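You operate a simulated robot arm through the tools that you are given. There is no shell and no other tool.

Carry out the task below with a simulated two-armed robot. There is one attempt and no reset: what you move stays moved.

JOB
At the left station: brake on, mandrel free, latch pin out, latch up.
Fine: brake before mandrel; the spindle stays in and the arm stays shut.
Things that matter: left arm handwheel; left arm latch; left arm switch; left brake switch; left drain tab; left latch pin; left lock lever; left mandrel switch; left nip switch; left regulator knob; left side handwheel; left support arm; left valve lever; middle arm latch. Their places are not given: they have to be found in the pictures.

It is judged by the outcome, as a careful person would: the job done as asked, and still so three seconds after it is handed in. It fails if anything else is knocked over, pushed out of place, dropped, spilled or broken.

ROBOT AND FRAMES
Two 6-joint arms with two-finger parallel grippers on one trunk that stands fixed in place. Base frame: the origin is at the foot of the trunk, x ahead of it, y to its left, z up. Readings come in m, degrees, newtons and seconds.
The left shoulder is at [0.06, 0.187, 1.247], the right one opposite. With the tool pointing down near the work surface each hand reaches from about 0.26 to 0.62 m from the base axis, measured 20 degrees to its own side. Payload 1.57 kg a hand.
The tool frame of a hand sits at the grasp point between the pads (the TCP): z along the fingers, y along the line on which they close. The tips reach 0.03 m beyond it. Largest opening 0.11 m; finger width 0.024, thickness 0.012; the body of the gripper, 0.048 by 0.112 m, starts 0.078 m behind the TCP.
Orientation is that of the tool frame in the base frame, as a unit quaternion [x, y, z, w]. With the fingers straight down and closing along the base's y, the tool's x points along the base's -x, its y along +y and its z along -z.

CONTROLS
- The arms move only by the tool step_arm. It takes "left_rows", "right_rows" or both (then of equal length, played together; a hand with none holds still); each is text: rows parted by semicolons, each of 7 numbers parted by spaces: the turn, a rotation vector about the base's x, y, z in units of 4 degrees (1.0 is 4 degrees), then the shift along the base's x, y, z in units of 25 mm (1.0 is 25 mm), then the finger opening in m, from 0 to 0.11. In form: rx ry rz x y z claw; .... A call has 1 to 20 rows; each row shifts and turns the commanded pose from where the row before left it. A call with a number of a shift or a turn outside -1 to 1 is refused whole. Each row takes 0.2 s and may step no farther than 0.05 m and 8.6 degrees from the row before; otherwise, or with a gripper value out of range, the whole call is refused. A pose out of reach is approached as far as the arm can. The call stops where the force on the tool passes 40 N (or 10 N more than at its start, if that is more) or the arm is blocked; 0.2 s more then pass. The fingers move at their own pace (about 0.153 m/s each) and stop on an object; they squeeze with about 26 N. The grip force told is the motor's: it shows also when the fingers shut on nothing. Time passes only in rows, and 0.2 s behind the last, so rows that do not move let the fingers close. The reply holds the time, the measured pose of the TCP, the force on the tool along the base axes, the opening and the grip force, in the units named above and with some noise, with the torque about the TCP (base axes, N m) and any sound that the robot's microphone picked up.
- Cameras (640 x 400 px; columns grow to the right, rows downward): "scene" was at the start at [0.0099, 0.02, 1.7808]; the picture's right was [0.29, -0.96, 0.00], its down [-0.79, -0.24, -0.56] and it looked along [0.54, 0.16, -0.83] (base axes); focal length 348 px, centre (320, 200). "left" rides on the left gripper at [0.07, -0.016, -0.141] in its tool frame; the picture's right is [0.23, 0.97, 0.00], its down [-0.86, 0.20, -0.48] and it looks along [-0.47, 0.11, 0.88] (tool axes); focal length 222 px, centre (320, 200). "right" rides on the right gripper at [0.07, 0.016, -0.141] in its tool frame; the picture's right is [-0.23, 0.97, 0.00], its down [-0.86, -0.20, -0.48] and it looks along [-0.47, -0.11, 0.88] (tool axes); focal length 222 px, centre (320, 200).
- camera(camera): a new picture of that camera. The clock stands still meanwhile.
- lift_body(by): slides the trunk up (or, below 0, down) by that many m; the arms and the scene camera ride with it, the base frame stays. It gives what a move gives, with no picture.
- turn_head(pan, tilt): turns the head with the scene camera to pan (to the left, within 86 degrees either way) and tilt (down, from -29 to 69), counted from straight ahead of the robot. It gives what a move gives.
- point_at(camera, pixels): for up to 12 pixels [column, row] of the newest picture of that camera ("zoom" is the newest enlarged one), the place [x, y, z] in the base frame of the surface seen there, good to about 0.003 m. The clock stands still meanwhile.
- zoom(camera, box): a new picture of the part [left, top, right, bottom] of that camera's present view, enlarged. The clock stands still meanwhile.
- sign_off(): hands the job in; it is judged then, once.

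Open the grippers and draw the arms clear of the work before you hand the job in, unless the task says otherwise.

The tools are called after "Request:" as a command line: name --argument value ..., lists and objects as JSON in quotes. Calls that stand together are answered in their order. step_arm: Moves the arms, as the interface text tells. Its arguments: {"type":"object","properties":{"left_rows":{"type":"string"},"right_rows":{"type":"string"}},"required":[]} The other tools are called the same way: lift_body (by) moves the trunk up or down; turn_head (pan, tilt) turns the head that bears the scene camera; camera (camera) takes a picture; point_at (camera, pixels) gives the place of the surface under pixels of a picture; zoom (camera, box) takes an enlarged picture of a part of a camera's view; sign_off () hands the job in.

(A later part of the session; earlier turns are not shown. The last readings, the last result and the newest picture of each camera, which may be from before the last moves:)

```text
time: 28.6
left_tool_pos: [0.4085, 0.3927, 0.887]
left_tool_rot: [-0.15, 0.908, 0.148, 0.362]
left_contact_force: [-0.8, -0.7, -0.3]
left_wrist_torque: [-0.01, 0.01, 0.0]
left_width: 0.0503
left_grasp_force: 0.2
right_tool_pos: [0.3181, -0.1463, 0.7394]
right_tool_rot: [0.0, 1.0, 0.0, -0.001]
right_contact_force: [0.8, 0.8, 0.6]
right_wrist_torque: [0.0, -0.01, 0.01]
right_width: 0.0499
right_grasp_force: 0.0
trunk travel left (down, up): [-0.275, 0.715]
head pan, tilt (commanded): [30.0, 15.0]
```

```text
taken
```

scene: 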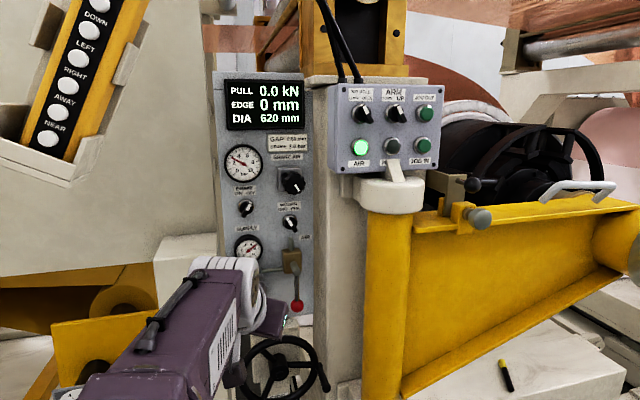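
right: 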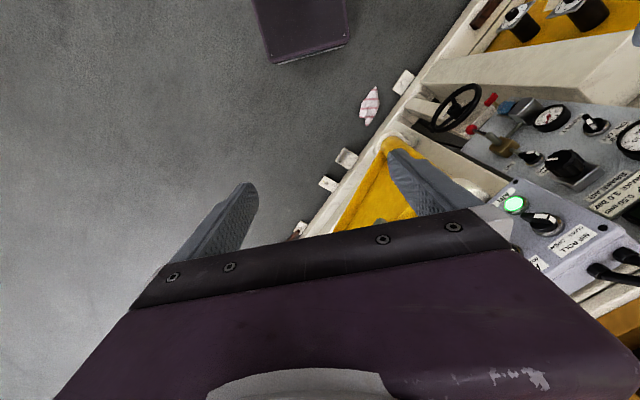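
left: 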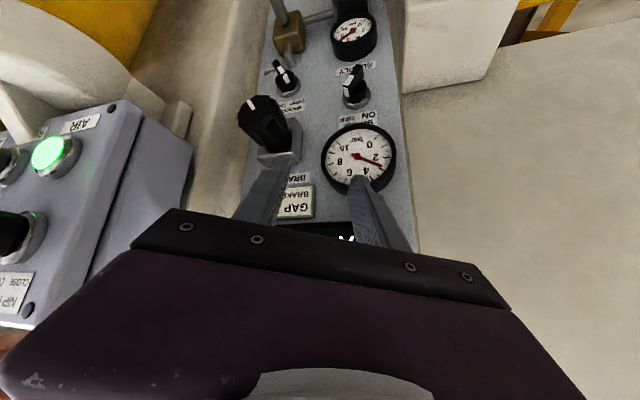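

The path is reachable and clear. I'll finish the second half of the swing to the hover in front of the brake switch.

Request:
step_arm --left_rows "0.3997 -0.9651 0.3997 0.232 0.2175 0.59 0.05;0.3997 -0.9651 0.3997 0.232 0.2175 0.59 0.05;0.3997 -0.9651 0.3997 0.232 0.2175 0.59 0.05;0.3997 -0.9651 0.3997 0.232 0.2175 0.59 0.05;0.3997 -0.9651 0.3997 0.232 0.2175 0.59 0.05;0.3997 -0.9651 0.3997 0.232 0.2175 0.59 0.05;0.3997 -0.9651 0.3997 0.232 0.2175 0.59 0.05;0.3997 -0.9651 0.3997 0.232 0.2175 0.59 0.05;0.3997 -0.9651 0.3997 0.232 0.2175 0.59 0.05;0.3997 -0.9651 0.3997 0.232 0.2175 0.59 0.05;0.3997 -0.9651 0.3997 0.232 0.2175 0.59 0.05"

Request:
camera --camera "scene"

Request:
camera --camera "left"

```text
time: 31.0
left_tool_pos: [0.4717, 0.4541, 1.049]
left_tool_rot: [-0.27, 0.653, 0.269, 0.654]
left_contact_force: [0.2, 0.6, 0.3]
left_wrist_torque: [0.01, -0.02, 0.02]
left_width: 0.05
left_grasp_force: 0.2
right_tool_pos: [0.3189, -0.1458, 0.7394]
right_tool_rot: [0.0, 1.0, 0.0, -0.001]
right_contact_force: [0.3, -1.5, 0.2]
right_wrist_torque: [0.01, -0.01, -0.03]
right_width: 0.0501
right_grasp_force: 0.1
trunk travel left (down, up): [-0.275, 0.715]
head pan, tilt (commanded): [30.0, 15.0]
```

```text
taken
```

scene: 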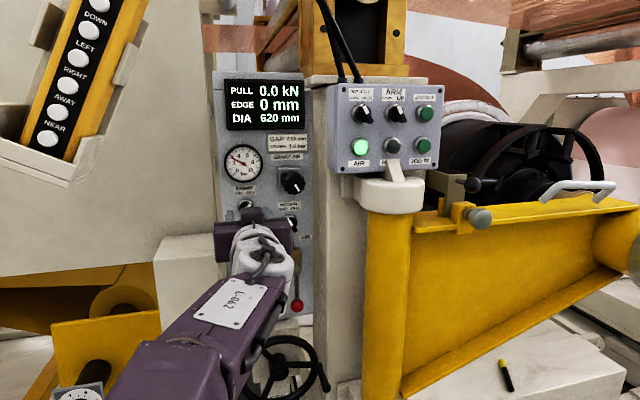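

```text
taken
```

left: 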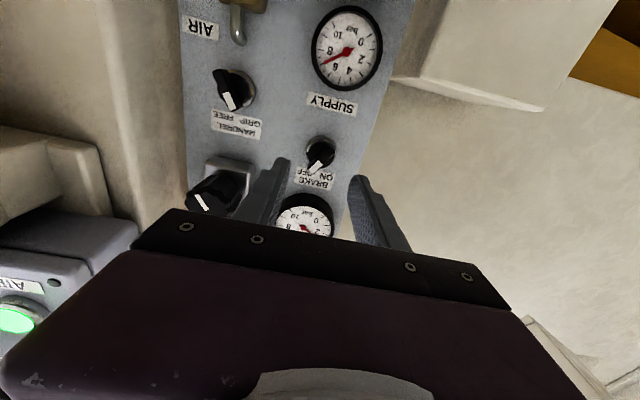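

Hover reached with the tool level; in the left picture (upside down) the brake switch is at (320,153) between the finger tips. I'll zoom and measure both handles precisely.

Request:
zoom --camera "left" --box '[190, 50, 390, 200]'

Request:
zoom --camera "left" --box '[290, 130, 350, 180]'

```text
2.67 times, centred on (290, 125) of left
```

zoom: 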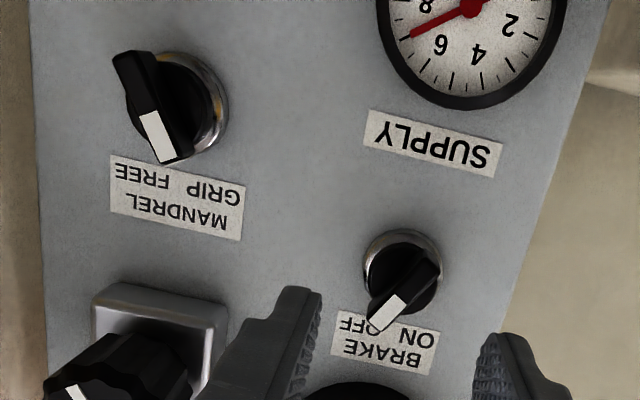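

```text
8.00 times, centred on (320, 155) of left
```

zoom: 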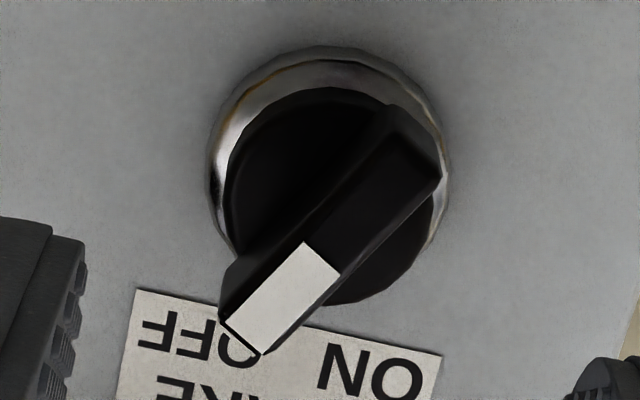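

I'll measure points on the brake handle's face and collar in this zoom.

Request:
point_at --camera "zoom" --pixels '[[245, 325], [285, 300], [330, 245], [380, 190], [415, 160], [270, 170], [380, 270], [222, 170], [335, 55], [255, 270], [365, 135], [100, 100]]'

```text
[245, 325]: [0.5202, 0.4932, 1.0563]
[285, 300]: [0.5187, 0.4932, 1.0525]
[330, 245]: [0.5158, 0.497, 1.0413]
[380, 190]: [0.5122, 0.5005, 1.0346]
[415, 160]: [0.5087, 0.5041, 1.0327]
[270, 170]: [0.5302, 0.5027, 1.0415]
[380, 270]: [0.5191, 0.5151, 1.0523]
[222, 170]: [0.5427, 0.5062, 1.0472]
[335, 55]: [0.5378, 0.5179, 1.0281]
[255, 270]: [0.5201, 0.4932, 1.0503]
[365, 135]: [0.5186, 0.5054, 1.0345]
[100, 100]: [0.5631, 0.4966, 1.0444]
```

Handle centre is s≈0.011, z≈1.0445, tilted ~34°, face at p≈0.716 and collar at p≈0.731. I'll roll the hand 34° clockwise so the fingers straddle the handle, narrow the opening to 0.036 and look.

Request:
step_arm --left_rows "0.8586 0.8586 0 -0.004 0.004 -0.026 0.036;0.8586 0.8586 0 -0.004 0.004 -0.026 0.036;0.8586 0.8586 0 -0.004 0.004 -0.026 0.036;0.8586 0.8586 0 -0.004 0.004 -0.026 0.036;0.8586 0.8586 0 -0.004 0.004 -0.026 0.036;0.8586 0.8586 0 -0.004 0.004 -0.026 0.036;0.8586 0.8586 0 -0.004 0.004 -0.026 0.036"

Request:
camera --camera "left"

Request:
zoom --camera "scene" --box '[200, 160, 330, 280]'

```text
time: 32.6
left_tool_pos: [0.4709, 0.4535, 1.0448]
left_tool_rot: [-0.066, 0.704, 0.449, 0.546]
left_contact_force: [-0.5, -0.6, 0.5]
left_wrist_torque: [-0.01, 0.01, -0.02]
left_width: 0.036
left_grasp_force: 0.1
right_tool_pos: [0.3187, -0.1457, 0.738]
right_tool_rot: [0.0, 1.0, 0.001, 0.001]
right_contact_force: [-0.4, 0.0, 0.0]
right_wrist_torque: [0.01, 0.02, 0.0]
right_width: 0.0501
right_grasp_force: 0.2
trunk travel left (down, up): [-0.275, 0.715]
head pan, tilt (commanded): [30.0, 15.0]
```

```text
taken
```

left: 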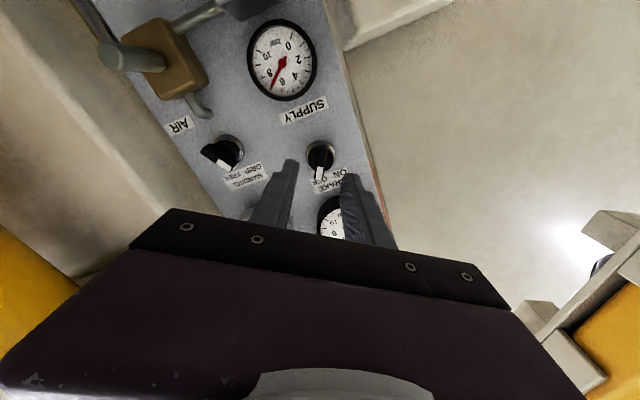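

```text
3.33 times, centred on (265, 220) of scene
```

zoom: 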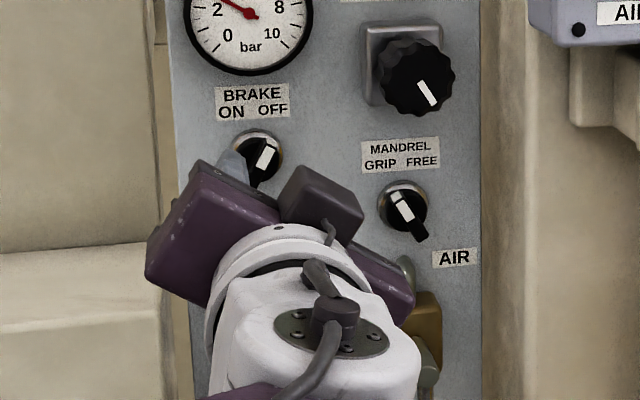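

The hand is rolled and the handle now stands upright between the finger tips (left picture (320,165)). I'll advance 45 mm along the approach so the tips straddle the handle just short of the collar.

Request:
step_arm --left_rows "0 0 0 0.321 0.321 0 0.036;0 0 0 0.321 0.321 0 0.036;0 0 0 0.321 0.321 0 0.036;0 0 0 0.321 0.321 0 0.036"

Request:
camera --camera "left"

Request:
zoom --camera "left" --box '[250, 110, 390, 220]'

```text
time: 33.6
left_tool_pos: [0.5027, 0.4868, 1.0431]
left_tool_rot: [-0.067, 0.704, 0.448, 0.546]
left_contact_force: [0.5, -0.1, 0.0]
left_wrist_torque: [0.0, -0.04, -0.01]
left_width: 0.036
left_grasp_force: 0.0
right_tool_pos: [0.3172, -0.1447, 0.7392]
right_tool_rot: [-0.001, 1.0, 0.0, 0.0]
right_contact_force: [0.9, 0.6, 0.7]
right_wrist_torque: [0.03, 0.03, -0.01]
right_width: 0.05
right_grasp_force: 0.1
trunk travel left (down, up): [-0.275, 0.715]
head pan, tilt (commanded): [30.0, 15.0]
```

```text
taken
```

left: 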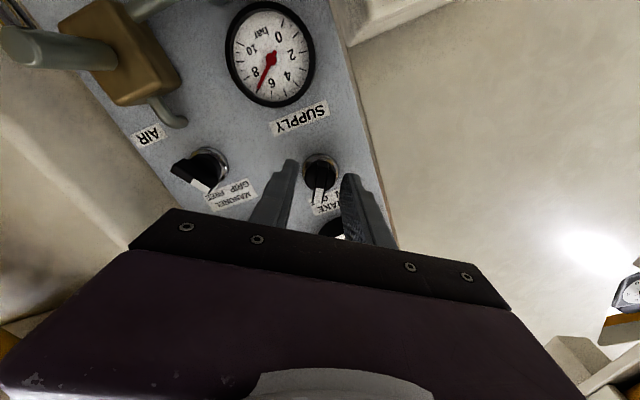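

```text
3.64 times, centred on (320, 165) of left
```

zoom: 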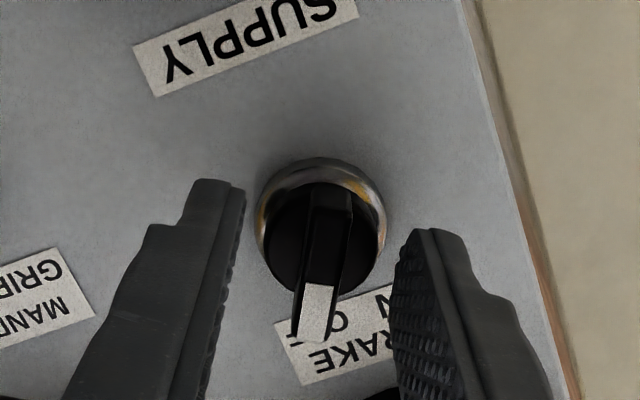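

The handle sits between the tips at p≈0.73. I'll close on it now.

Request:
step_arm --left_rows "0 0 0 0 0 0 0.018;0 0 0 0 0 0 0.005;0 0 0 0 0 0 0.005;0 0 0 0 0 0 0.005"

Request:
zoom --camera "left" --box '[250, 110, 390, 220]'

```text
time: 34.6
left_tool_pos: [0.5022, 0.4877, 1.0433]
left_tool_rot: [-0.068, 0.704, 0.448, 0.547]
left_contact_force: [1.9, 3.5, 3.7]
left_wrist_torque: [-0.54, -0.46, 0.35]
left_width: 0.0101
left_grasp_force: 28.0
right_tool_pos: [0.3185, -0.1459, 0.7397]
right_tool_rot: [-0.001, 1.0, 0.0, -0.001]
right_contact_force: [-0.7, 0.4, -0.4]
right_wrist_torque: [-0.02, 0.0, 0.04]
right_width: 0.05
right_grasp_force: 0.1
trunk travel left (down, up): [-0.275, 0.715]
head pan, tilt (commanded): [30.0, 15.0]
```

```text
3.64 times, centred on (320, 165) of left
```

zoom: 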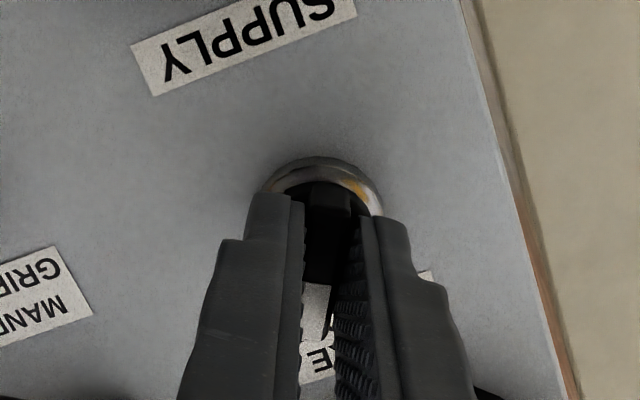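

Gripped (width 0.010). I'll turn the brake switch counter-clockwise about 60°, toward ON.

Request:
step_arm --left_rows "-0.9723 -0.9723 0 0 0 0 0.005;-0.9723 -0.9723 0 0 0 0 0.005;-0.9723 -0.9723 0 0 0 0 0.005;-0.9723 -0.9723 0 0 0 0 0.005;-0.9723 -0.9723 0 0 0 0 0.005;-0.9723 -0.9723 0 0 0 0 0.005;-0.9723 -0.9723 0 0 0 0 0.005;-0.9723 -0.9723 0 0 0 0 0.005;-0.9723 -0.9723 0 0 0 0 0.005;-0.9723 -0.9723 0 0 0 0 0.005;-0.9723 -0.9723 0 0 0 0 0.005"

Request:
zoom --camera "left" --box '[250, 110, 390, 220]'

Request:
zoom --camera "scene" --box '[200, 160, 330, 280]'

```text
time: 37.0
left_tool_pos: [0.503, 0.4852, 1.0431]
left_tool_rot: [-0.413, 0.573, 0.112, 0.699]
left_contact_force: [10.2, 7.6, 10.4]
left_wrist_torque: [-0.25, 0.23, -0.12]
left_width: 0.0089
left_grasp_force: 27.6
right_tool_pos: [0.3191, -0.1456, 0.7393]
right_tool_rot: [-0.001, 1.0, 0.0, 0.0]
right_contact_force: [0.2, 0.1, 0.1]
right_wrist_torque: [0.0, 0.04, -0.02]
right_width: 0.0502
right_grasp_force: 0.2
trunk travel left (down, up): [-0.275, 0.715]
head pan, tilt (commanded): [30.0, 15.0]
```

```text
3.64 times, centred on (320, 165) of left
```

zoom: 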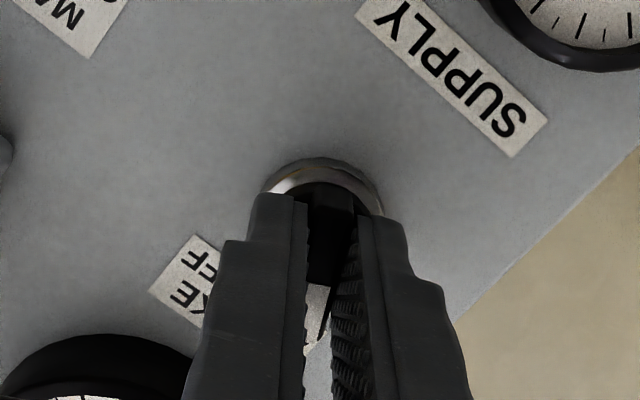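

```text
3.33 times, centred on (265, 220) of scene
```

zoom: 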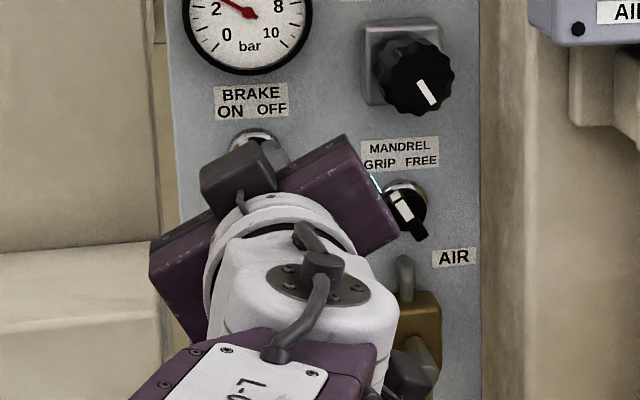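

The handle has followed the hand to about -26°. I'll turn a further ~7° and read the torque to feel the stop.

Request:
step_arm --left_rows "-0.6 -0.6 0 0 0 0 0.005;-0.6 -0.6 0 0 0 0 0.005"

```text
time: 37.6
left_tool_pos: [0.5033, 0.4849, 1.0432]
left_tool_rot: [-0.445, 0.549, 0.071, 0.704]
left_contact_force: [9.9, 4.9, 7.9]
left_wrist_torque: [0.82, 0.21, 0.4]
left_width: 0.0101
left_grasp_force: 27.6
right_tool_pos: [0.3195, -0.1443, 0.7389]
right_tool_rot: [0.0, 1.0, 0.0, -0.002]
right_contact_force: [-0.3, -0.4, 0.2]
right_wrist_torque: [0.03, 0.0, -0.03]
right_width: 0.05
right_grasp_force: 0.1
trunk travel left (down, up): [-0.275, 0.715]
head pan, tilt (commanded): [30.0, 15.0]
```

Torque about the axis rose to +0.73 N m: the switch is at its ON stop. I'll open and draw back 45 mm, then look.

Request:
step_arm --left_rows "0 0 0 0 0 0 0.036;0 0 0 0 0 0 0.036;0 0 0 -0.321 -0.321 0 0.036;0 0 0 -0.321 -0.321 0 0.036;0 0 0 -0.321 -0.321 0 0.036;0 0 0 -0.321 -0.321 0 0.036"

Request:
camera --camera "left"

Request:
zoom --camera "scene" --box '[200, 160, 330, 280]'

```text
time: 39.0
left_tool_pos: [0.4709, 0.4511, 1.044]
left_tool_rot: [-0.446, 0.547, 0.071, 0.705]
left_contact_force: [0.5, -0.2, -0.2]
left_wrist_torque: [-0.03, -0.02, -0.02]
left_width: 0.0357
left_grasp_force: 0.0
right_tool_pos: [0.3183, -0.1451, 0.7386]
right_tool_rot: [0.0, 1.0, 0.0, 0.0]
right_contact_force: [0.3, -0.5, 0.1]
right_wrist_torque: [-0.02, 0.02, -0.01]
right_width: 0.0502
right_grasp_force: 0.1
trunk travel left (down, up): [-0.275, 0.715]
head pan, tilt (commanded): [30.0, 15.0]
```

```text
taken
```

left: 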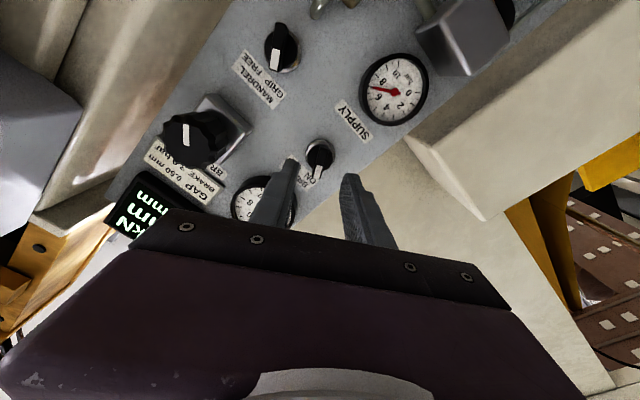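

```text
3.33 times, centred on (265, 220) of scene
```

zoom: 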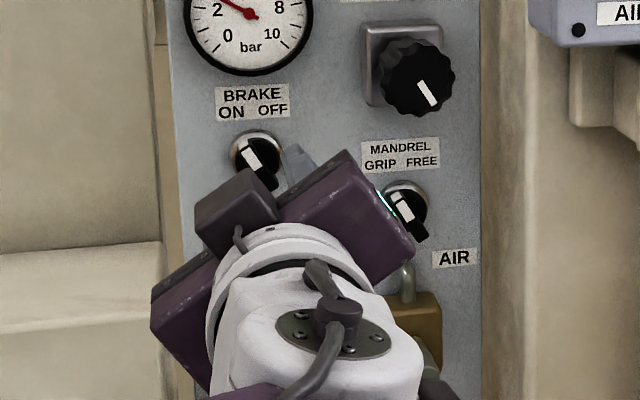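

BRAKE now points to ON. Before moving to the mandrel switch I'll measure its handle in the left view and the post beside it.

Request:
zoom --camera "left" --box '[250, 20, 310, 70]'

Request:
point_at --camera "scene" --pixels '[[322, 230], [340, 250], [317, 200], [335, 200], [320, 290], [350, 210], [365, 205]]'

```text
8.00 times, centred on (280, 45) of left
```

zoom: 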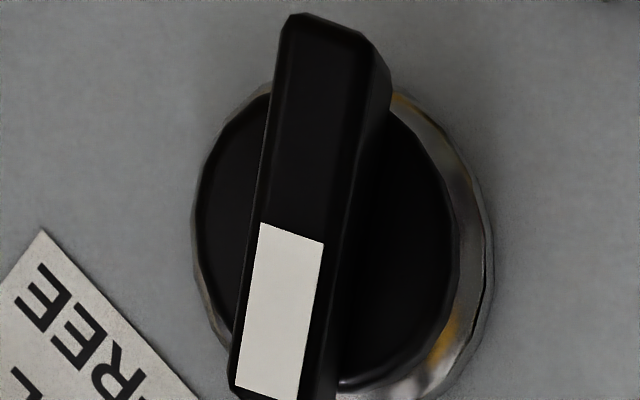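

```text
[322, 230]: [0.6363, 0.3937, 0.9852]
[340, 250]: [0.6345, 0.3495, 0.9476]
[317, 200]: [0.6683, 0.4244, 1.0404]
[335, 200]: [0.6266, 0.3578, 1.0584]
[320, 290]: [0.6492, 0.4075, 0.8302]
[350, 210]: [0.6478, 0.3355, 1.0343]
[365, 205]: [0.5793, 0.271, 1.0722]
```

I'll measure the mandrel handle's face in this zoom.

Request:
point_at --camera "zoom" --pixels '[[268, 375], [285, 300], [300, 220], [310, 150], [325, 50], [220, 200], [410, 250], [470, 250], [270, 360]]'

```text
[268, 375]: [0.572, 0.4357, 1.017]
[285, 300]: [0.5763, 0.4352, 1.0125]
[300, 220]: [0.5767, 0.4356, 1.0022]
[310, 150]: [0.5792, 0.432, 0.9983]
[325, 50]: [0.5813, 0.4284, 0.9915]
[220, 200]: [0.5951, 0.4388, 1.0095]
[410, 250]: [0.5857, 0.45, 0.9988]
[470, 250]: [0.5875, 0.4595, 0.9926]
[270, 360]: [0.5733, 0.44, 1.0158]
```

Mandrel handle centre is s≈0.102, z≈1.0055, tilted about 28° left, face p≈0.714. The hand's roll (-32°) already suits it; I'll shift sideways to it.

Request:
step_arm --left_rows "0 0 0 0.622 -0.622 -0.385 0.036;0 0 0 0.622 -0.622 -0.385 0.036;0 0 0 0.622 -0.622 -0.385 0.036;0 0 0 0.622 -0.622 -0.385 0.036"

Request:
camera --camera "left"

Request:
zoom --camera "left" --box '[250, 110, 390, 220]'

Request:
zoom --camera "scene" --box '[200, 160, 330, 280]'

```text
time: 40.0
left_tool_pos: [0.5339, 0.3885, 1.006]
left_tool_rot: [-0.446, 0.548, 0.071, 0.704]
left_contact_force: [0.0, 0.0, 0.4]
left_wrist_torque: [-0.01, -0.02, -0.01]
left_width: 0.0361
left_grasp_force: 0.0
right_tool_pos: [0.3193, -0.1453, 0.7393]
right_tool_rot: [-0.001, 1.0, 0.0, 0.0]
right_contact_force: [0.4, 0.4, -0.7]
right_wrist_torque: [-0.01, -0.02, 0.04]
right_width: 0.05
right_grasp_force: 0.0
trunk travel left (down, up): [-0.275, 0.715]
head pan, tilt (commanded): [30.0, 15.0]
```

```text
taken
```

left: 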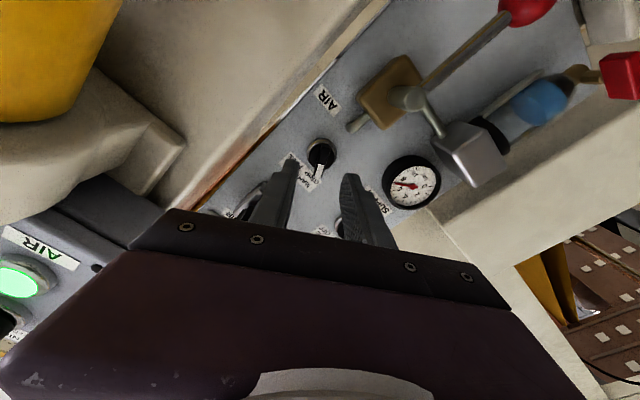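

```text
3.64 times, centred on (320, 165) of left
```

zoom: 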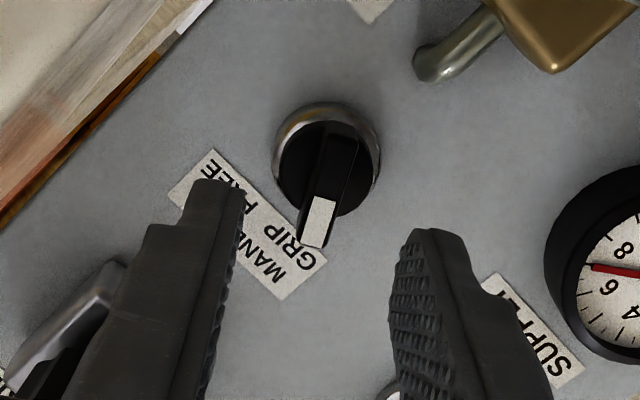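

```text
3.33 times, centred on (265, 220) of scene
```

zoom: 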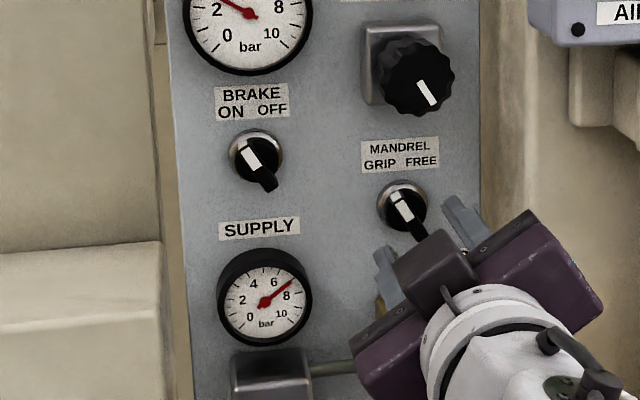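

The mandrel handle is centred between the tips and aligned. I'll advance 47 mm and close on it.

Request:
step_arm --left_rows "0 0 0 0.332 0.332 0 0.036;0 0 0 0.332 0.332 0 0.036;0 0 0 0.332 0.332 0 0.036;0 0 0 0.332 0.332 0 0.036;0 0 0 0 0 0 0.018;0 0 0 0 0 0 0.005;0 0 0 0 0 0 0.005;0 0 0 0 0 0 0.005"

Request:
zoom --camera "left" --box '[250, 110, 390, 220]'

```text
time: 41.8
left_tool_pos: [0.5649, 0.4234, 1.0059]
left_tool_rot: [-0.445, 0.548, 0.071, 0.705]
left_contact_force: [0.7, -2.9, 5.3]
left_wrist_torque: [0.48, 0.52, 0.18]
left_width: 0.0099
left_grasp_force: 28.2
right_tool_pos: [0.3185, -0.1461, 0.7392]
right_tool_rot: [0.0, 1.0, 0.001, 0.0]
right_contact_force: [0.1, 0.0, 0.7]
right_wrist_torque: [-0.03, -0.01, -0.03]
right_width: 0.05
right_grasp_force: 0.0
trunk travel left (down, up): [-0.275, 0.715]
head pan, tilt (commanded): [30.0, 15.0]
```

```text
3.64 times, centred on (320, 165) of left
```

zoom: 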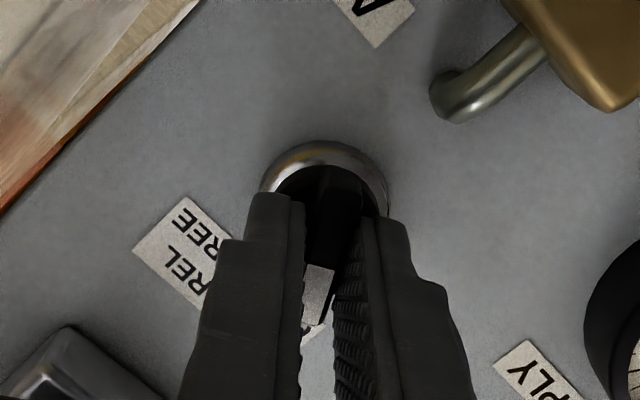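

Gripped the mandrel handle (width 0.010). I'll turn it clockwise about 60° plus a bit, toward FREE.

Request:
step_arm --left_rows "0.9723 0.9723 0 0 0 0 0.005;0.9723 0.9723 0 0 0 0 0.005;0.9723 0.9723 0 0 0 0 0.005;0.9723 0.9723 0 0 0 0 0.005;0.9723 0.9723 0 0 0 0 0.005;0.9723 0.9723 0 0 0 0 0.005;0.9723 0.9723 0 0 0 0 0.005;0.9723 0.9723 0 0 0 0 0.005;0.9723 0.9723 0 0 0 0 0.005;0.9723 0.9723 0 0 0 0 0.005;0.9723 0.9723 0 0 0 0 0.005"

Request:
step_arm --left_rows "0.6 0.6 0 0 0 0 0.005;0.3 0.3 0 0 0 0 0.005"

Request:
zoom --camera "left" --box '[250, 110, 390, 220]'

```text
time: 44.2
left_tool_pos: [0.5667, 0.4223, 1.0059]
left_tool_rot: [-0.107, 0.699, 0.416, 0.572]
left_contact_force: [9.6, -5.5, 13.0]
left_wrist_torque: [0.56, -0.54, -0.29]
left_width: 0.009
left_grasp_force: 27.9
right_tool_pos: [0.3186, -0.1466, 0.7389]
right_tool_rot: [0.0, 1.0, 0.001, 0.0]
right_contact_force: [0.4, -0.7, 0.3]
right_wrist_torque: [0.0, 0.01, 0.02]
right_width: 0.0502
right_grasp_force: 0.1
trunk travel left (down, up): [-0.275, 0.715]
head pan, tilt (commanded): [30.0, 15.0]
```

```text
time: 44.8
left_tool_pos: [0.5665, 0.421, 1.0055]
left_tool_rot: [-0.078, 0.703, 0.44, 0.553]
left_contact_force: [6.4, -7.8, 7.2]
left_wrist_torque: [-0.24, -0.76, -0.04]
left_width: 0.0095
left_grasp_force: 27.8
right_tool_pos: [0.3185, -0.1471, 0.7384]
right_tool_rot: [0.0, 1.0, 0.001, -0.001]
right_contact_force: [0.6, 0.0, 0.5]
right_wrist_torque: [-0.03, -0.01, -0.02]
right_width: 0.0501
right_grasp_force: 0.2
trunk travel left (down, up): [-0.275, 0.715]
head pan, tilt (commanded): [30.0, 15.0]
```

```text
3.64 times, centred on (320, 165) of left
```

zoom: 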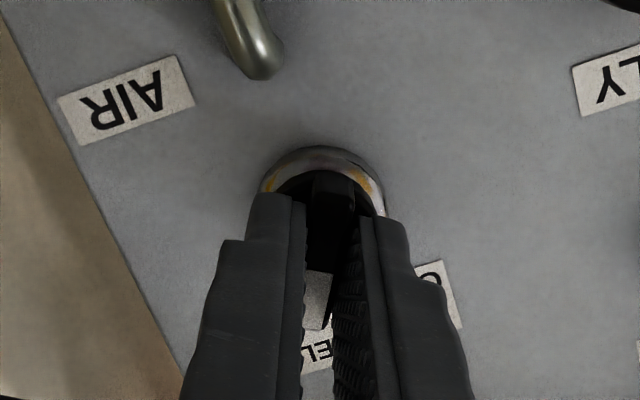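

Torque about the axis is now −0.71 N m, the same as at the brake's stop, so the mandrel switch is at FREE. I'll open and draw back, then look.

Request:
step_arm --left_rows "0 0 0 0 0 0 0.036;0 0 0 0 0 0 0.036;0 0 0 -0.332 -0.332 0 0.036;0 0 0 -0.332 -0.332 0 0.036;0 0 0 -0.332 -0.332 0 0.036;0 0 0 -0.332 -0.332 0 0.036"

Request:
zoom --camera "scene" --box '[200, 160, 330, 280]'

Request:
camera --camera "scene"

Request:
camera --camera "left"

```text
time: 46.2
left_tool_pos: [0.5317, 0.3926, 1.0056]
left_tool_rot: [-0.079, 0.703, 0.44, 0.553]
left_contact_force: [0.0, 0.2, 0.1]
left_wrist_torque: [-0.02, 0.04, -0.03]
left_width: 0.0358
left_grasp_force: 0.0
right_tool_pos: [0.3167, -0.1459, 0.7395]
right_tool_rot: [0.0, 1.0, 0.0, 0.0]
right_contact_force: [-0.8, 0.3, -0.3]
right_wrist_torque: [-0.02, 0.01, -0.01]
right_width: 0.0502
right_grasp_force: 0.1
trunk travel left (down, up): [-0.275, 0.715]
head pan, tilt (commanded): [30.0, 15.0]
```

```text
3.33 times, centred on (265, 220) of scene
```

zoom: 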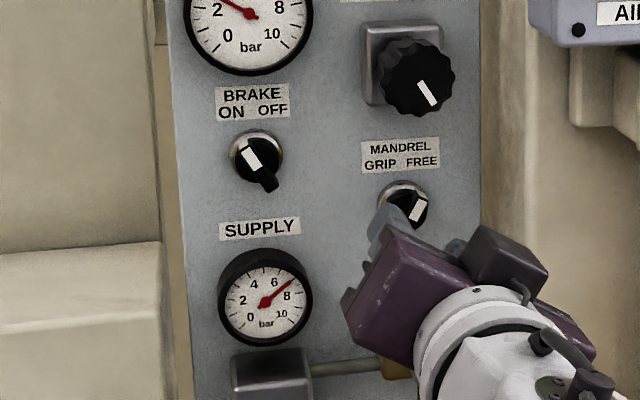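

```text
taken
```

scene: 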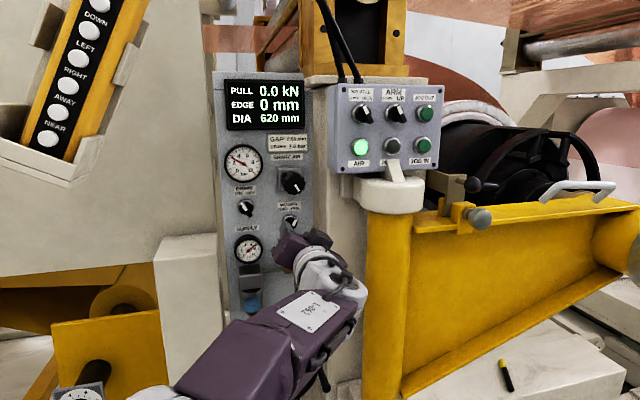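

```text
taken
```

left: 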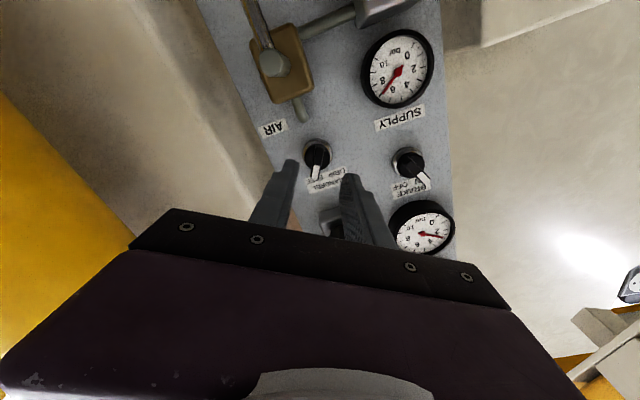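

BRAKE reads ON and MANDREL reads FREE (white mark at upper right). Now I'll take the left hand back and down to its waiting place by the reverse path.

Request:
step_arm --left_rows "-0.8333 -0.8333 0 -0.463 0.223 0.229 0.05;-0.8333 -0.8333 0 -0.463 0.223 0.229 0.05;-0.8333 -0.8333 0 -0.463 0.223 0.229 0.05;-0.8333 -0.8333 0 -0.463 0.223 0.229 0.05;-0.8333 -0.8333 0 -0.463 0.223 0.229 0.05;-0.8333 -0.8333 0 -0.463 0.223 0.229 0.05;-0.8333 -0.8333 0 -0.463 0.223 0.229 0.05"

Request:
step_arm --left_rows "-0.3997 0.9651 -0.3997 -0.192 -0.1775 -0.52 0.05;-0.3997 0.9651 -0.3997 -0.192 -0.1775 -0.52 0.05;-0.3997 0.9651 -0.3997 -0.192 -0.1775 -0.52 0.05;-0.3997 0.9651 -0.3997 -0.192 -0.1775 -0.52 0.05;-0.3997 0.9651 -0.3997 -0.192 -0.1775 -0.52 0.05;-0.3997 0.9651 -0.3997 -0.192 -0.1775 -0.52 0.05;-0.3997 0.9651 -0.3997 -0.192 -0.1775 -0.52 0.05;-0.3997 0.9651 -0.3997 -0.192 -0.1775 -0.52 0.05;-0.3997 0.9651 -0.3997 -0.192 -0.1775 -0.52 0.05;-0.3997 0.9651 -0.3997 -0.192 -0.1775 -0.52 0.05;-0.3997 0.9651 -0.3997 -0.192 -0.1775 -0.52 0.05"

```text
time: 47.8
left_tool_pos: [0.4517, 0.4317, 1.0441]
left_tool_rot: [-0.275, 0.651, 0.265, 0.656]
left_contact_force: [-0.5, -0.3, -0.4]
left_wrist_torque: [-0.03, -0.01, 0.0]
left_width: 0.0502
left_grasp_force: 0.1
right_tool_pos: [0.3181, -0.1448, 0.7394]
right_tool_rot: [-0.001, 1.0, 0.0, 0.0]
right_contact_force: [0.2, -0.2, -1.1]
right_wrist_torque: [0.02, -0.01, 0.02]
right_width: 0.0503
right_grasp_force: 0.0
trunk travel left (down, up): [-0.275, 0.715]
head pan, tilt (commanded): [30.0, 15.0]
```

```text
time: 50.2
left_tool_pos: [0.4001, 0.3819, 0.9012]
left_tool_rot: [-0.155, 0.908, 0.146, 0.36]
left_contact_force: [0.1, -0.5, 0.6]
left_wrist_torque: [0.01, 0.04, 0.0]
left_width: 0.0499
left_grasp_force: 0.0
right_tool_pos: [0.3185, -0.1454, 0.7397]
right_tool_rot: [0.0, 1.0, -0.001, 0.0]
right_contact_force: [-0.2, 0.5, -0.1]
right_wrist_torque: [0.02, 0.02, 0.02]
right_width: 0.0503
right_grasp_force: 0.0
trunk travel left (down, up): [-0.275, 0.715]
head pan, tilt (commanded): [30.0, 15.0]
```

Left path is clear. I'll finish lowering the left hand while swinging the right hand half way up toward the latch area (hover in front of the pin).

Request:
step_arm --left_rows "-0.3997 0.9651 -0.3997 -0.192 -0.1775 -0.52 0.05;-0.3997 0.9651 -0.3997 -0.192 -0.1775 -0.52 0.05;-0.3997 0.9651 -0.3997 -0.192 -0.1775 -0.52 0.05;-0.3997 0.9651 -0.3997 -0.192 -0.1775 -0.52 0.05;-0.3997 0.9651 -0.3997 -0.192 -0.1775 -0.52 0.05;-0.3997 0.9651 -0.3997 -0.192 -0.1775 -0.52 0.05;-0.3997 0.9651 -0.3997 -0.192 -0.1775 -0.52 0.05;-0.3997 0.9651 -0.3997 -0.192 -0.1775 -0.52 0.05;-0.3997 0.9651 -0.3997 -0.192 -0.1775 -0.52 0.05;-0.3997 0.9651 -0.3997 -0.192 -0.1775 -0.52 0.05;-0.3997 0.9651 -0.3997 -0.192 -0.1775 -0.52 0.05" --right_rows "0.3997 -0.9651 0.3997 0.523 0.3455 0.619 0.05;0.3997 -0.9651 0.3997 0.523 0.3455 0.619 0.05;0.3997 -0.9651 0.3997 0.523 0.3455 0.619 0.05;0.3997 -0.9651 0.3997 0.523 0.3455 0.619 0.05;0.3997 -0.9651 0.3997 0.523 0.3455 0.619 0.05;0.3997 -0.9651 0.3997 0.523 0.3455 0.619 0.05;0.3997 -0.9651 0.3997 0.523 0.3455 0.619 0.05;0.3997 -0.9651 0.3997 0.523 0.3455 0.619 0.05;0.3997 -0.9651 0.3997 0.523 0.3455 0.619 0.05;0.3997 -0.9651 0.3997 0.523 0.3455 0.619 0.05;0.3997 -0.9651 0.3997 0.523 0.3455 0.619 0.05"

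Request:
turn_head --pan 10 --tilt 20

Request:
camera --camera "scene"

Request:
camera --camera "right"

```text
time: 52.6
left_tool_pos: [0.3464, 0.333, 0.7597]
left_tool_rot: [-0.007, 1.0, -0.001, 0.0]
left_contact_force: [0.2, -0.7, 0.7]
left_wrist_torque: [-0.01, 0.01, 0.01]
left_width: 0.0501
left_grasp_force: 0.1
right_tool_pos: [0.4619, -0.0495, 0.9094]
right_tool_rot: [-0.15, 0.909, 0.149, 0.36]
right_contact_force: [0.6, 0.1, -0.2]
right_wrist_torque: [0.02, 0.0, 0.0]
right_width: 0.0502
right_grasp_force: 0.0
trunk travel left (down, up): [-0.275, 0.715]
head pan, tilt (commanded): [30.0, 15.0]
```

```text
time: 53.5
left_tool_pos: [0.3474, 0.3346, 0.7603]
left_tool_rot: [-0.008, 1.0, -0.002, 0.001]
left_contact_force: [-0.1, 0.0, -1.2]
left_wrist_torque: [0.01, 0.01, -0.03]
left_width: 0.0498
left_grasp_force: 0.0
right_tool_pos: [0.4619, -0.0494, 0.9099]
right_tool_rot: [-0.149, 0.91, 0.149, 0.358]
right_contact_force: [-0.8, -0.6, 0.3]
right_wrist_torque: [0.05, 0.03, -0.01]
right_width: 0.0501
right_grasp_force: 0.0
trunk travel left (down, up): [-0.275, 0.715]
head pan, tilt (commanded): [10.0, 20.0]
```

```text
taken
```

scene: 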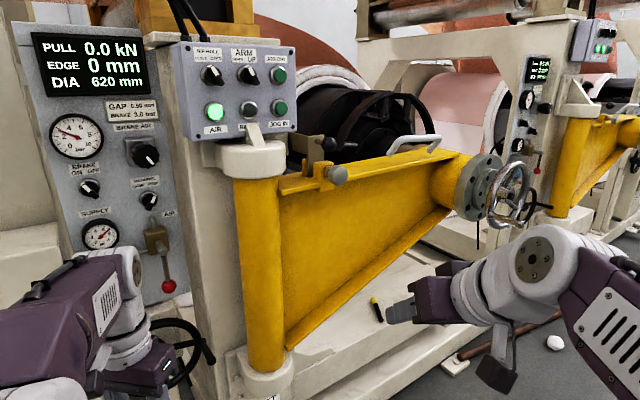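

```text
taken
```

right: 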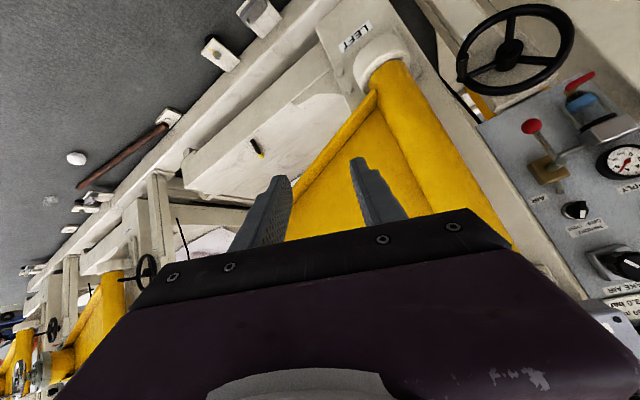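

The latch and pin are clearly visible at scene (325,165). I'll zoom there and on the middle station's latch to understand how it moves, and measure.

Request:
zoom --camera "scene" --box '[270, 120, 370, 200]'

Request:
zoom --camera "scene" --box '[540, 60, 640, 220]'

Request:
zoom --camera "scene" --box '[400, 120, 560, 240]'

```text
5.00 times, centred on (320, 160) of scene
```

zoom: 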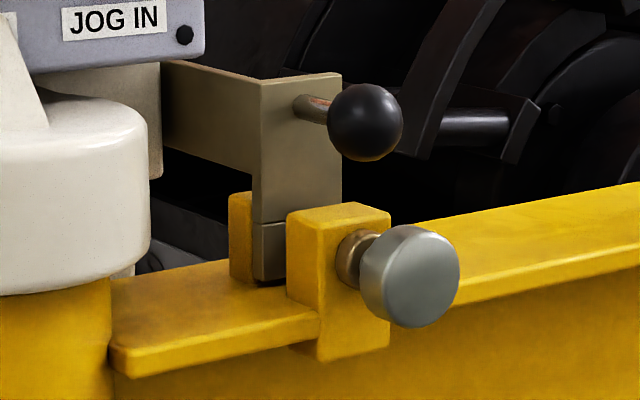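

```text
2.50 times, centred on (590, 140) of scene
```

zoom: 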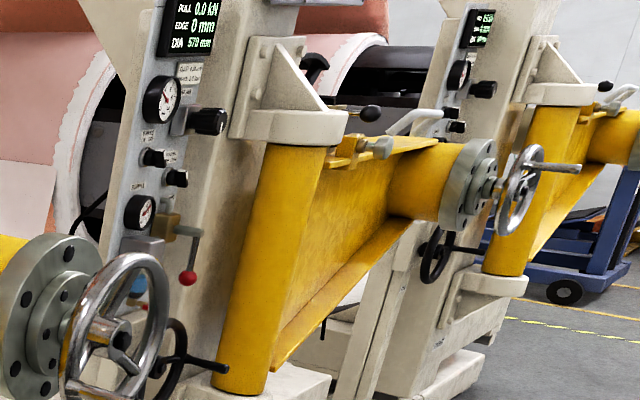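

```text
3.33 times, centred on (480, 180) of scene
```

zoom: 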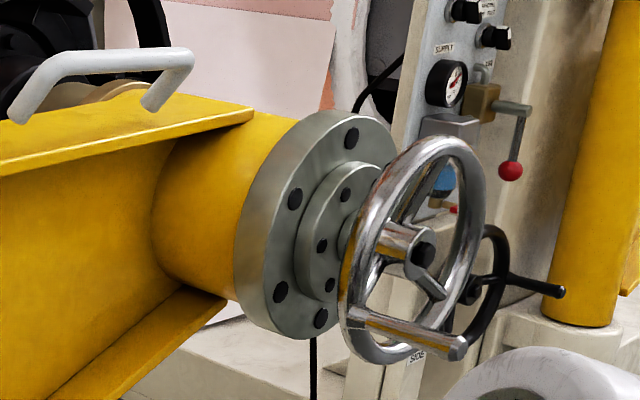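

The latch is a bar receding into the machine along the depth direction, its hook sitting in a yellow clevis with the pin knob facing us. I'll measure its surfaces.

Request:
zoom --camera "scene" --box '[270, 120, 370, 200]'

Request:
point_at --camera "zoom" --pixels '[[175, 75], [180, 140], [220, 110], [255, 160], [300, 90], [325, 180], [275, 160], [365, 120], [308, 108], [425, 270], [350, 260], [320, 270]]'

Request:
point_at --camera "zoom" --pixels '[[400, 240], [455, 280], [410, 325], [375, 270], [240, 230], [272, 260], [340, 215], [200, 290], [380, 215], [385, 105], [345, 135], [375, 90]]'

```text
5.00 times, centred on (320, 160) of scene
```

zoom: 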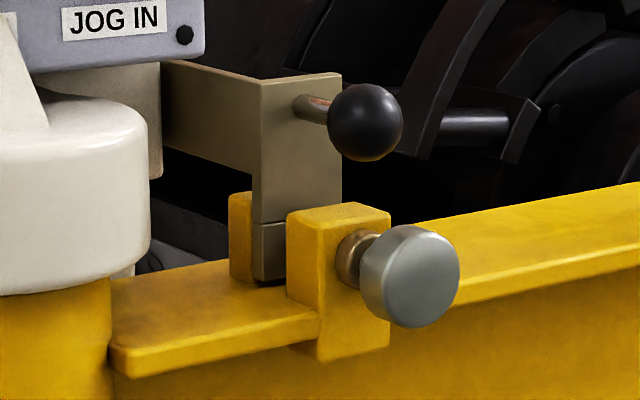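

```text
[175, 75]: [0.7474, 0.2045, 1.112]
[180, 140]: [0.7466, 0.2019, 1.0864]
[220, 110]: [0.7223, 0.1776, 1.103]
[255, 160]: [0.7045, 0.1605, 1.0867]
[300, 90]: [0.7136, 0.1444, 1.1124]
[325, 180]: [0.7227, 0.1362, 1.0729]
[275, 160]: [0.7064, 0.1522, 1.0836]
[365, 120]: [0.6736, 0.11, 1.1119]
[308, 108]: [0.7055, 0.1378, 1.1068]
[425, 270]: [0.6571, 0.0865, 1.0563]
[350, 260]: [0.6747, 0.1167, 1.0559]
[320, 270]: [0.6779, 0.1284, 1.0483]
```

```text
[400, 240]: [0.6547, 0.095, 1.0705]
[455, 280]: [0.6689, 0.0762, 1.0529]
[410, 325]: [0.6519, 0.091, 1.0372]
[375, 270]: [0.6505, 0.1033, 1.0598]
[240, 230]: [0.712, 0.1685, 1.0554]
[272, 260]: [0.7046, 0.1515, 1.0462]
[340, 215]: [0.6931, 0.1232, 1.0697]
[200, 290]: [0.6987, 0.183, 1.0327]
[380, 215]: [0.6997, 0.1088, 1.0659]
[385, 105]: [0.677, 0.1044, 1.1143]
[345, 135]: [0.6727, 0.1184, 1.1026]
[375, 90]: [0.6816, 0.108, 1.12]
```

Geometry found: latch end face p=0.607, ball centre about s=0.402, p=0.567, z=1.112 (r≈0.015); pin knob centre s≈0.402, z≈1.0555, face p≈0.526, radius ≈0.017. I'll finish swinging the right hand level to hover 35 mm in front of the pin.

Request:
step_arm --right_rows "0.3997 -0.9651 0.3997 0.531 0.334 0.531 0.05;0.3997 -0.9651 0.3997 0.531 0.334 0.531 0.05;0.3997 -0.9651 0.3997 0.531 0.334 0.531 0.05;0.3997 -0.9651 0.3997 0.531 0.334 0.531 0.05;0.3997 -0.9651 0.3997 0.531 0.334 0.531 0.06;0.3997 -0.9651 0.3997 0.531 0.334 0.531 0.06;0.3997 -0.9651 0.3997 0.531 0.334 0.531 0.06;0.3997 -0.9651 0.3997 0.531 0.334 0.531 0.06;0.3997 -0.9651 0.3997 0.531 0.334 0.531 0.06;0.3997 -0.9651 0.3997 0.531 0.334 0.531 0.06;0.3997 -0.9651 0.3997 0.531 0.334 0.531 0.06"

Request:
camera --camera "scene"

Request:
camera --camera "right"

```text
time: 55.9
left_tool_pos: [0.3466, 0.3333, 0.7593]
left_tool_rot: [-0.007, 1.0, -0.002, 0.0]
left_contact_force: [-0.3, 0.0, -0.6]
left_wrist_torque: [0.02, -0.02, -0.01]
left_width: 0.0503
left_grasp_force: 0.1
right_tool_pos: [0.6092, 0.042, 1.0559]
right_tool_rot: [-0.271, 0.653, 0.271, 0.654]
right_contact_force: [0.3, -0.3, 0.6]
right_wrist_torque: [0.0, -0.02, 0.02]
right_width: 0.0601
right_grasp_force: 0.1
trunk travel left (down, up): [-0.275, 0.715]
head pan, tilt (commanded): [10.0, 20.0]
```

```text
taken
```

scene: 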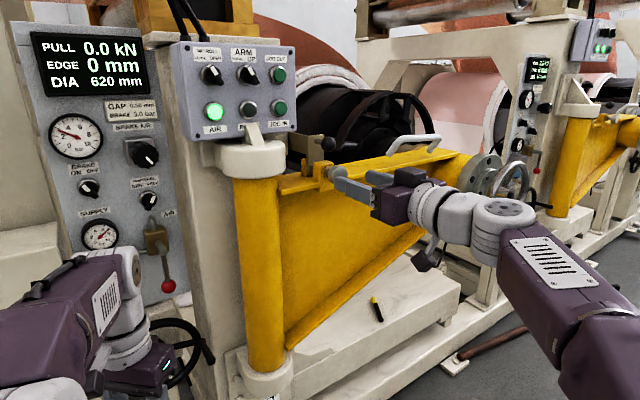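

```text
taken
```

right: 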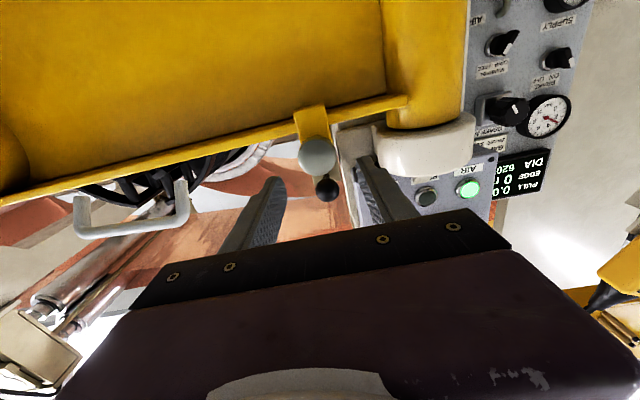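

The pin knob sits between the open fingers at right picture (318,155), with the ball behind it. I'll advance 56 mm so the pads flank the knob, then close.

Request:
step_arm --right_rows "0 0 0 0.4 0.4 0 0.06;0 0 0 0.4 0.4 0 0.06;0 0 0 0.4 0.4 0 0.06;0 0 0 0.4 0.4 0 0.06"

Request:
zoom --camera "scene" --box '[280, 120, 440, 240]'

Request:
zoom --camera "right" --box '[220, 90, 420, 240]'

```text
time: 56.9
left_tool_pos: [0.3467, 0.3341, 0.7599]
left_tool_rot: [-0.007, 1.0, -0.002, -0.001]
left_contact_force: [-0.2, 0.7, -0.6]
left_wrist_torque: [-0.02, 0.01, 0.0]
left_width: 0.0502
left_grasp_force: 0.0
right_tool_pos: [0.649, 0.0819, 1.0562]
right_tool_rot: [-0.272, 0.653, 0.272, 0.653]
right_contact_force: [0.2, -0.1, 0.2]
right_wrist_torque: [0.01, -0.01, -0.01]
right_width: 0.0599
right_grasp_force: 0.0
trunk travel left (down, up): [-0.275, 0.715]
head pan, tilt (commanded): [10.0, 20.0]
```

```text
3.33 times, centred on (360, 180) of scene
```

zoom: 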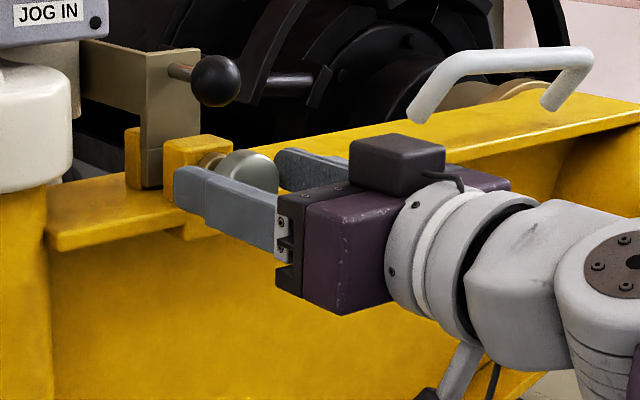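

```text
2.67 times, centred on (320, 165) of right
```

zoom: 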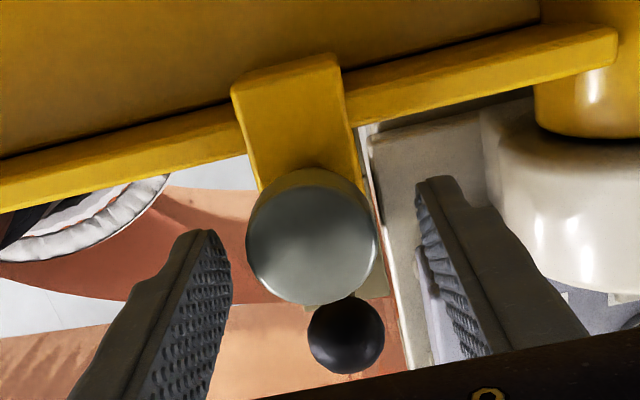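

The knob is centred between the pads. I'll close on it.

Request:
step_arm --right_rows "0 0 0 0 0 0 0.045;0 0 0 0 0 0 0.03;0 0 0 0 0 0 0.02;0 0 0 0 0 0 0.02"

Request:
zoom --camera "right" --box '[220, 90, 420, 240]'

```text
time: 57.9
left_tool_pos: [0.3477, 0.3331, 0.7601]
left_tool_rot: [-0.007, 1.0, -0.001, 0.0]
left_contact_force: [0.6, 0.0, 0.4]
left_wrist_torque: [0.01, -0.02, -0.02]
left_width: 0.05
left_grasp_force: 0.0
right_tool_pos: [0.6488, 0.0805, 1.0558]
right_tool_rot: [-0.27, 0.653, 0.27, 0.654]
right_contact_force: [7.7, -2.5, 3.0]
right_wrist_torque: [-0.01, -0.09, -0.29]
right_width: 0.0374
right_grasp_force: 43.1
trunk travel left (down, up): [-0.275, 0.715]
head pan, tilt (commanded): [10.0, 20.0]
```

```text
2.67 times, centred on (320, 165) of right
```

zoom: 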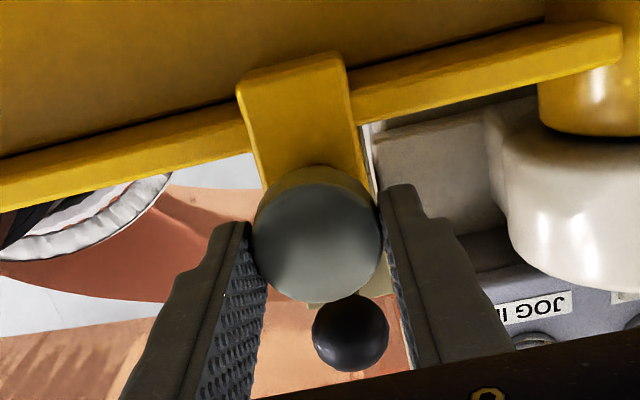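

Gripped the knob (width 0.037). I'll pull gently straight back 20 mm and read the force.

Request:
step_arm --right_rows "0 0 0 -0.141 -0.141 0 0.02;0 0 0 -0.141 -0.141 0 0.02;0 0 0 -0.141 -0.141 0 0.02;0 0 0 -0.141 -0.141 0 0.02"

Request:
zoom --camera "scene" --box '[280, 120, 440, 240]'

```text
time: 58.9
left_tool_pos: [0.3462, 0.3332, 0.7604]
left_tool_rot: [-0.008, 1.0, -0.001, 0.0]
left_contact_force: [0.0, 0.0, -0.7]
left_wrist_torque: [0.02, 0.01, 0.02]
left_width: 0.0502
left_grasp_force: 0.1
right_tool_pos: [0.6351, 0.0653, 1.0546]
right_tool_rot: [-0.269, 0.653, 0.27, 0.654]
right_contact_force: [11.5, -4.7, 7.9]
right_wrist_torque: [-0.14, 0.33, -0.25]
right_width: 0.0373
right_grasp_force: 43.4
trunk travel left (down, up): [-0.275, 0.715]
head pan, tilt (commanded): [10.0, 20.0]
```

```text
3.33 times, centred on (360, 180) of scene
```

zoom: 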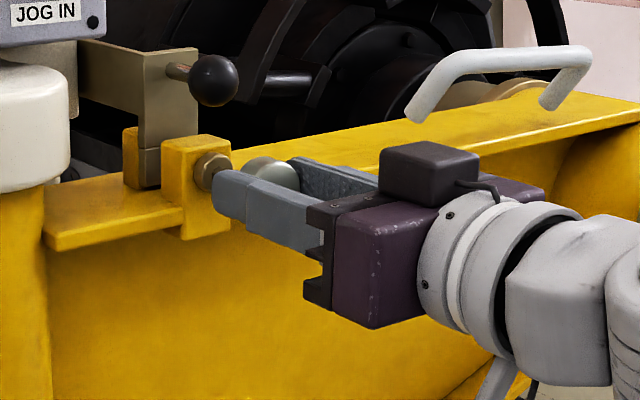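

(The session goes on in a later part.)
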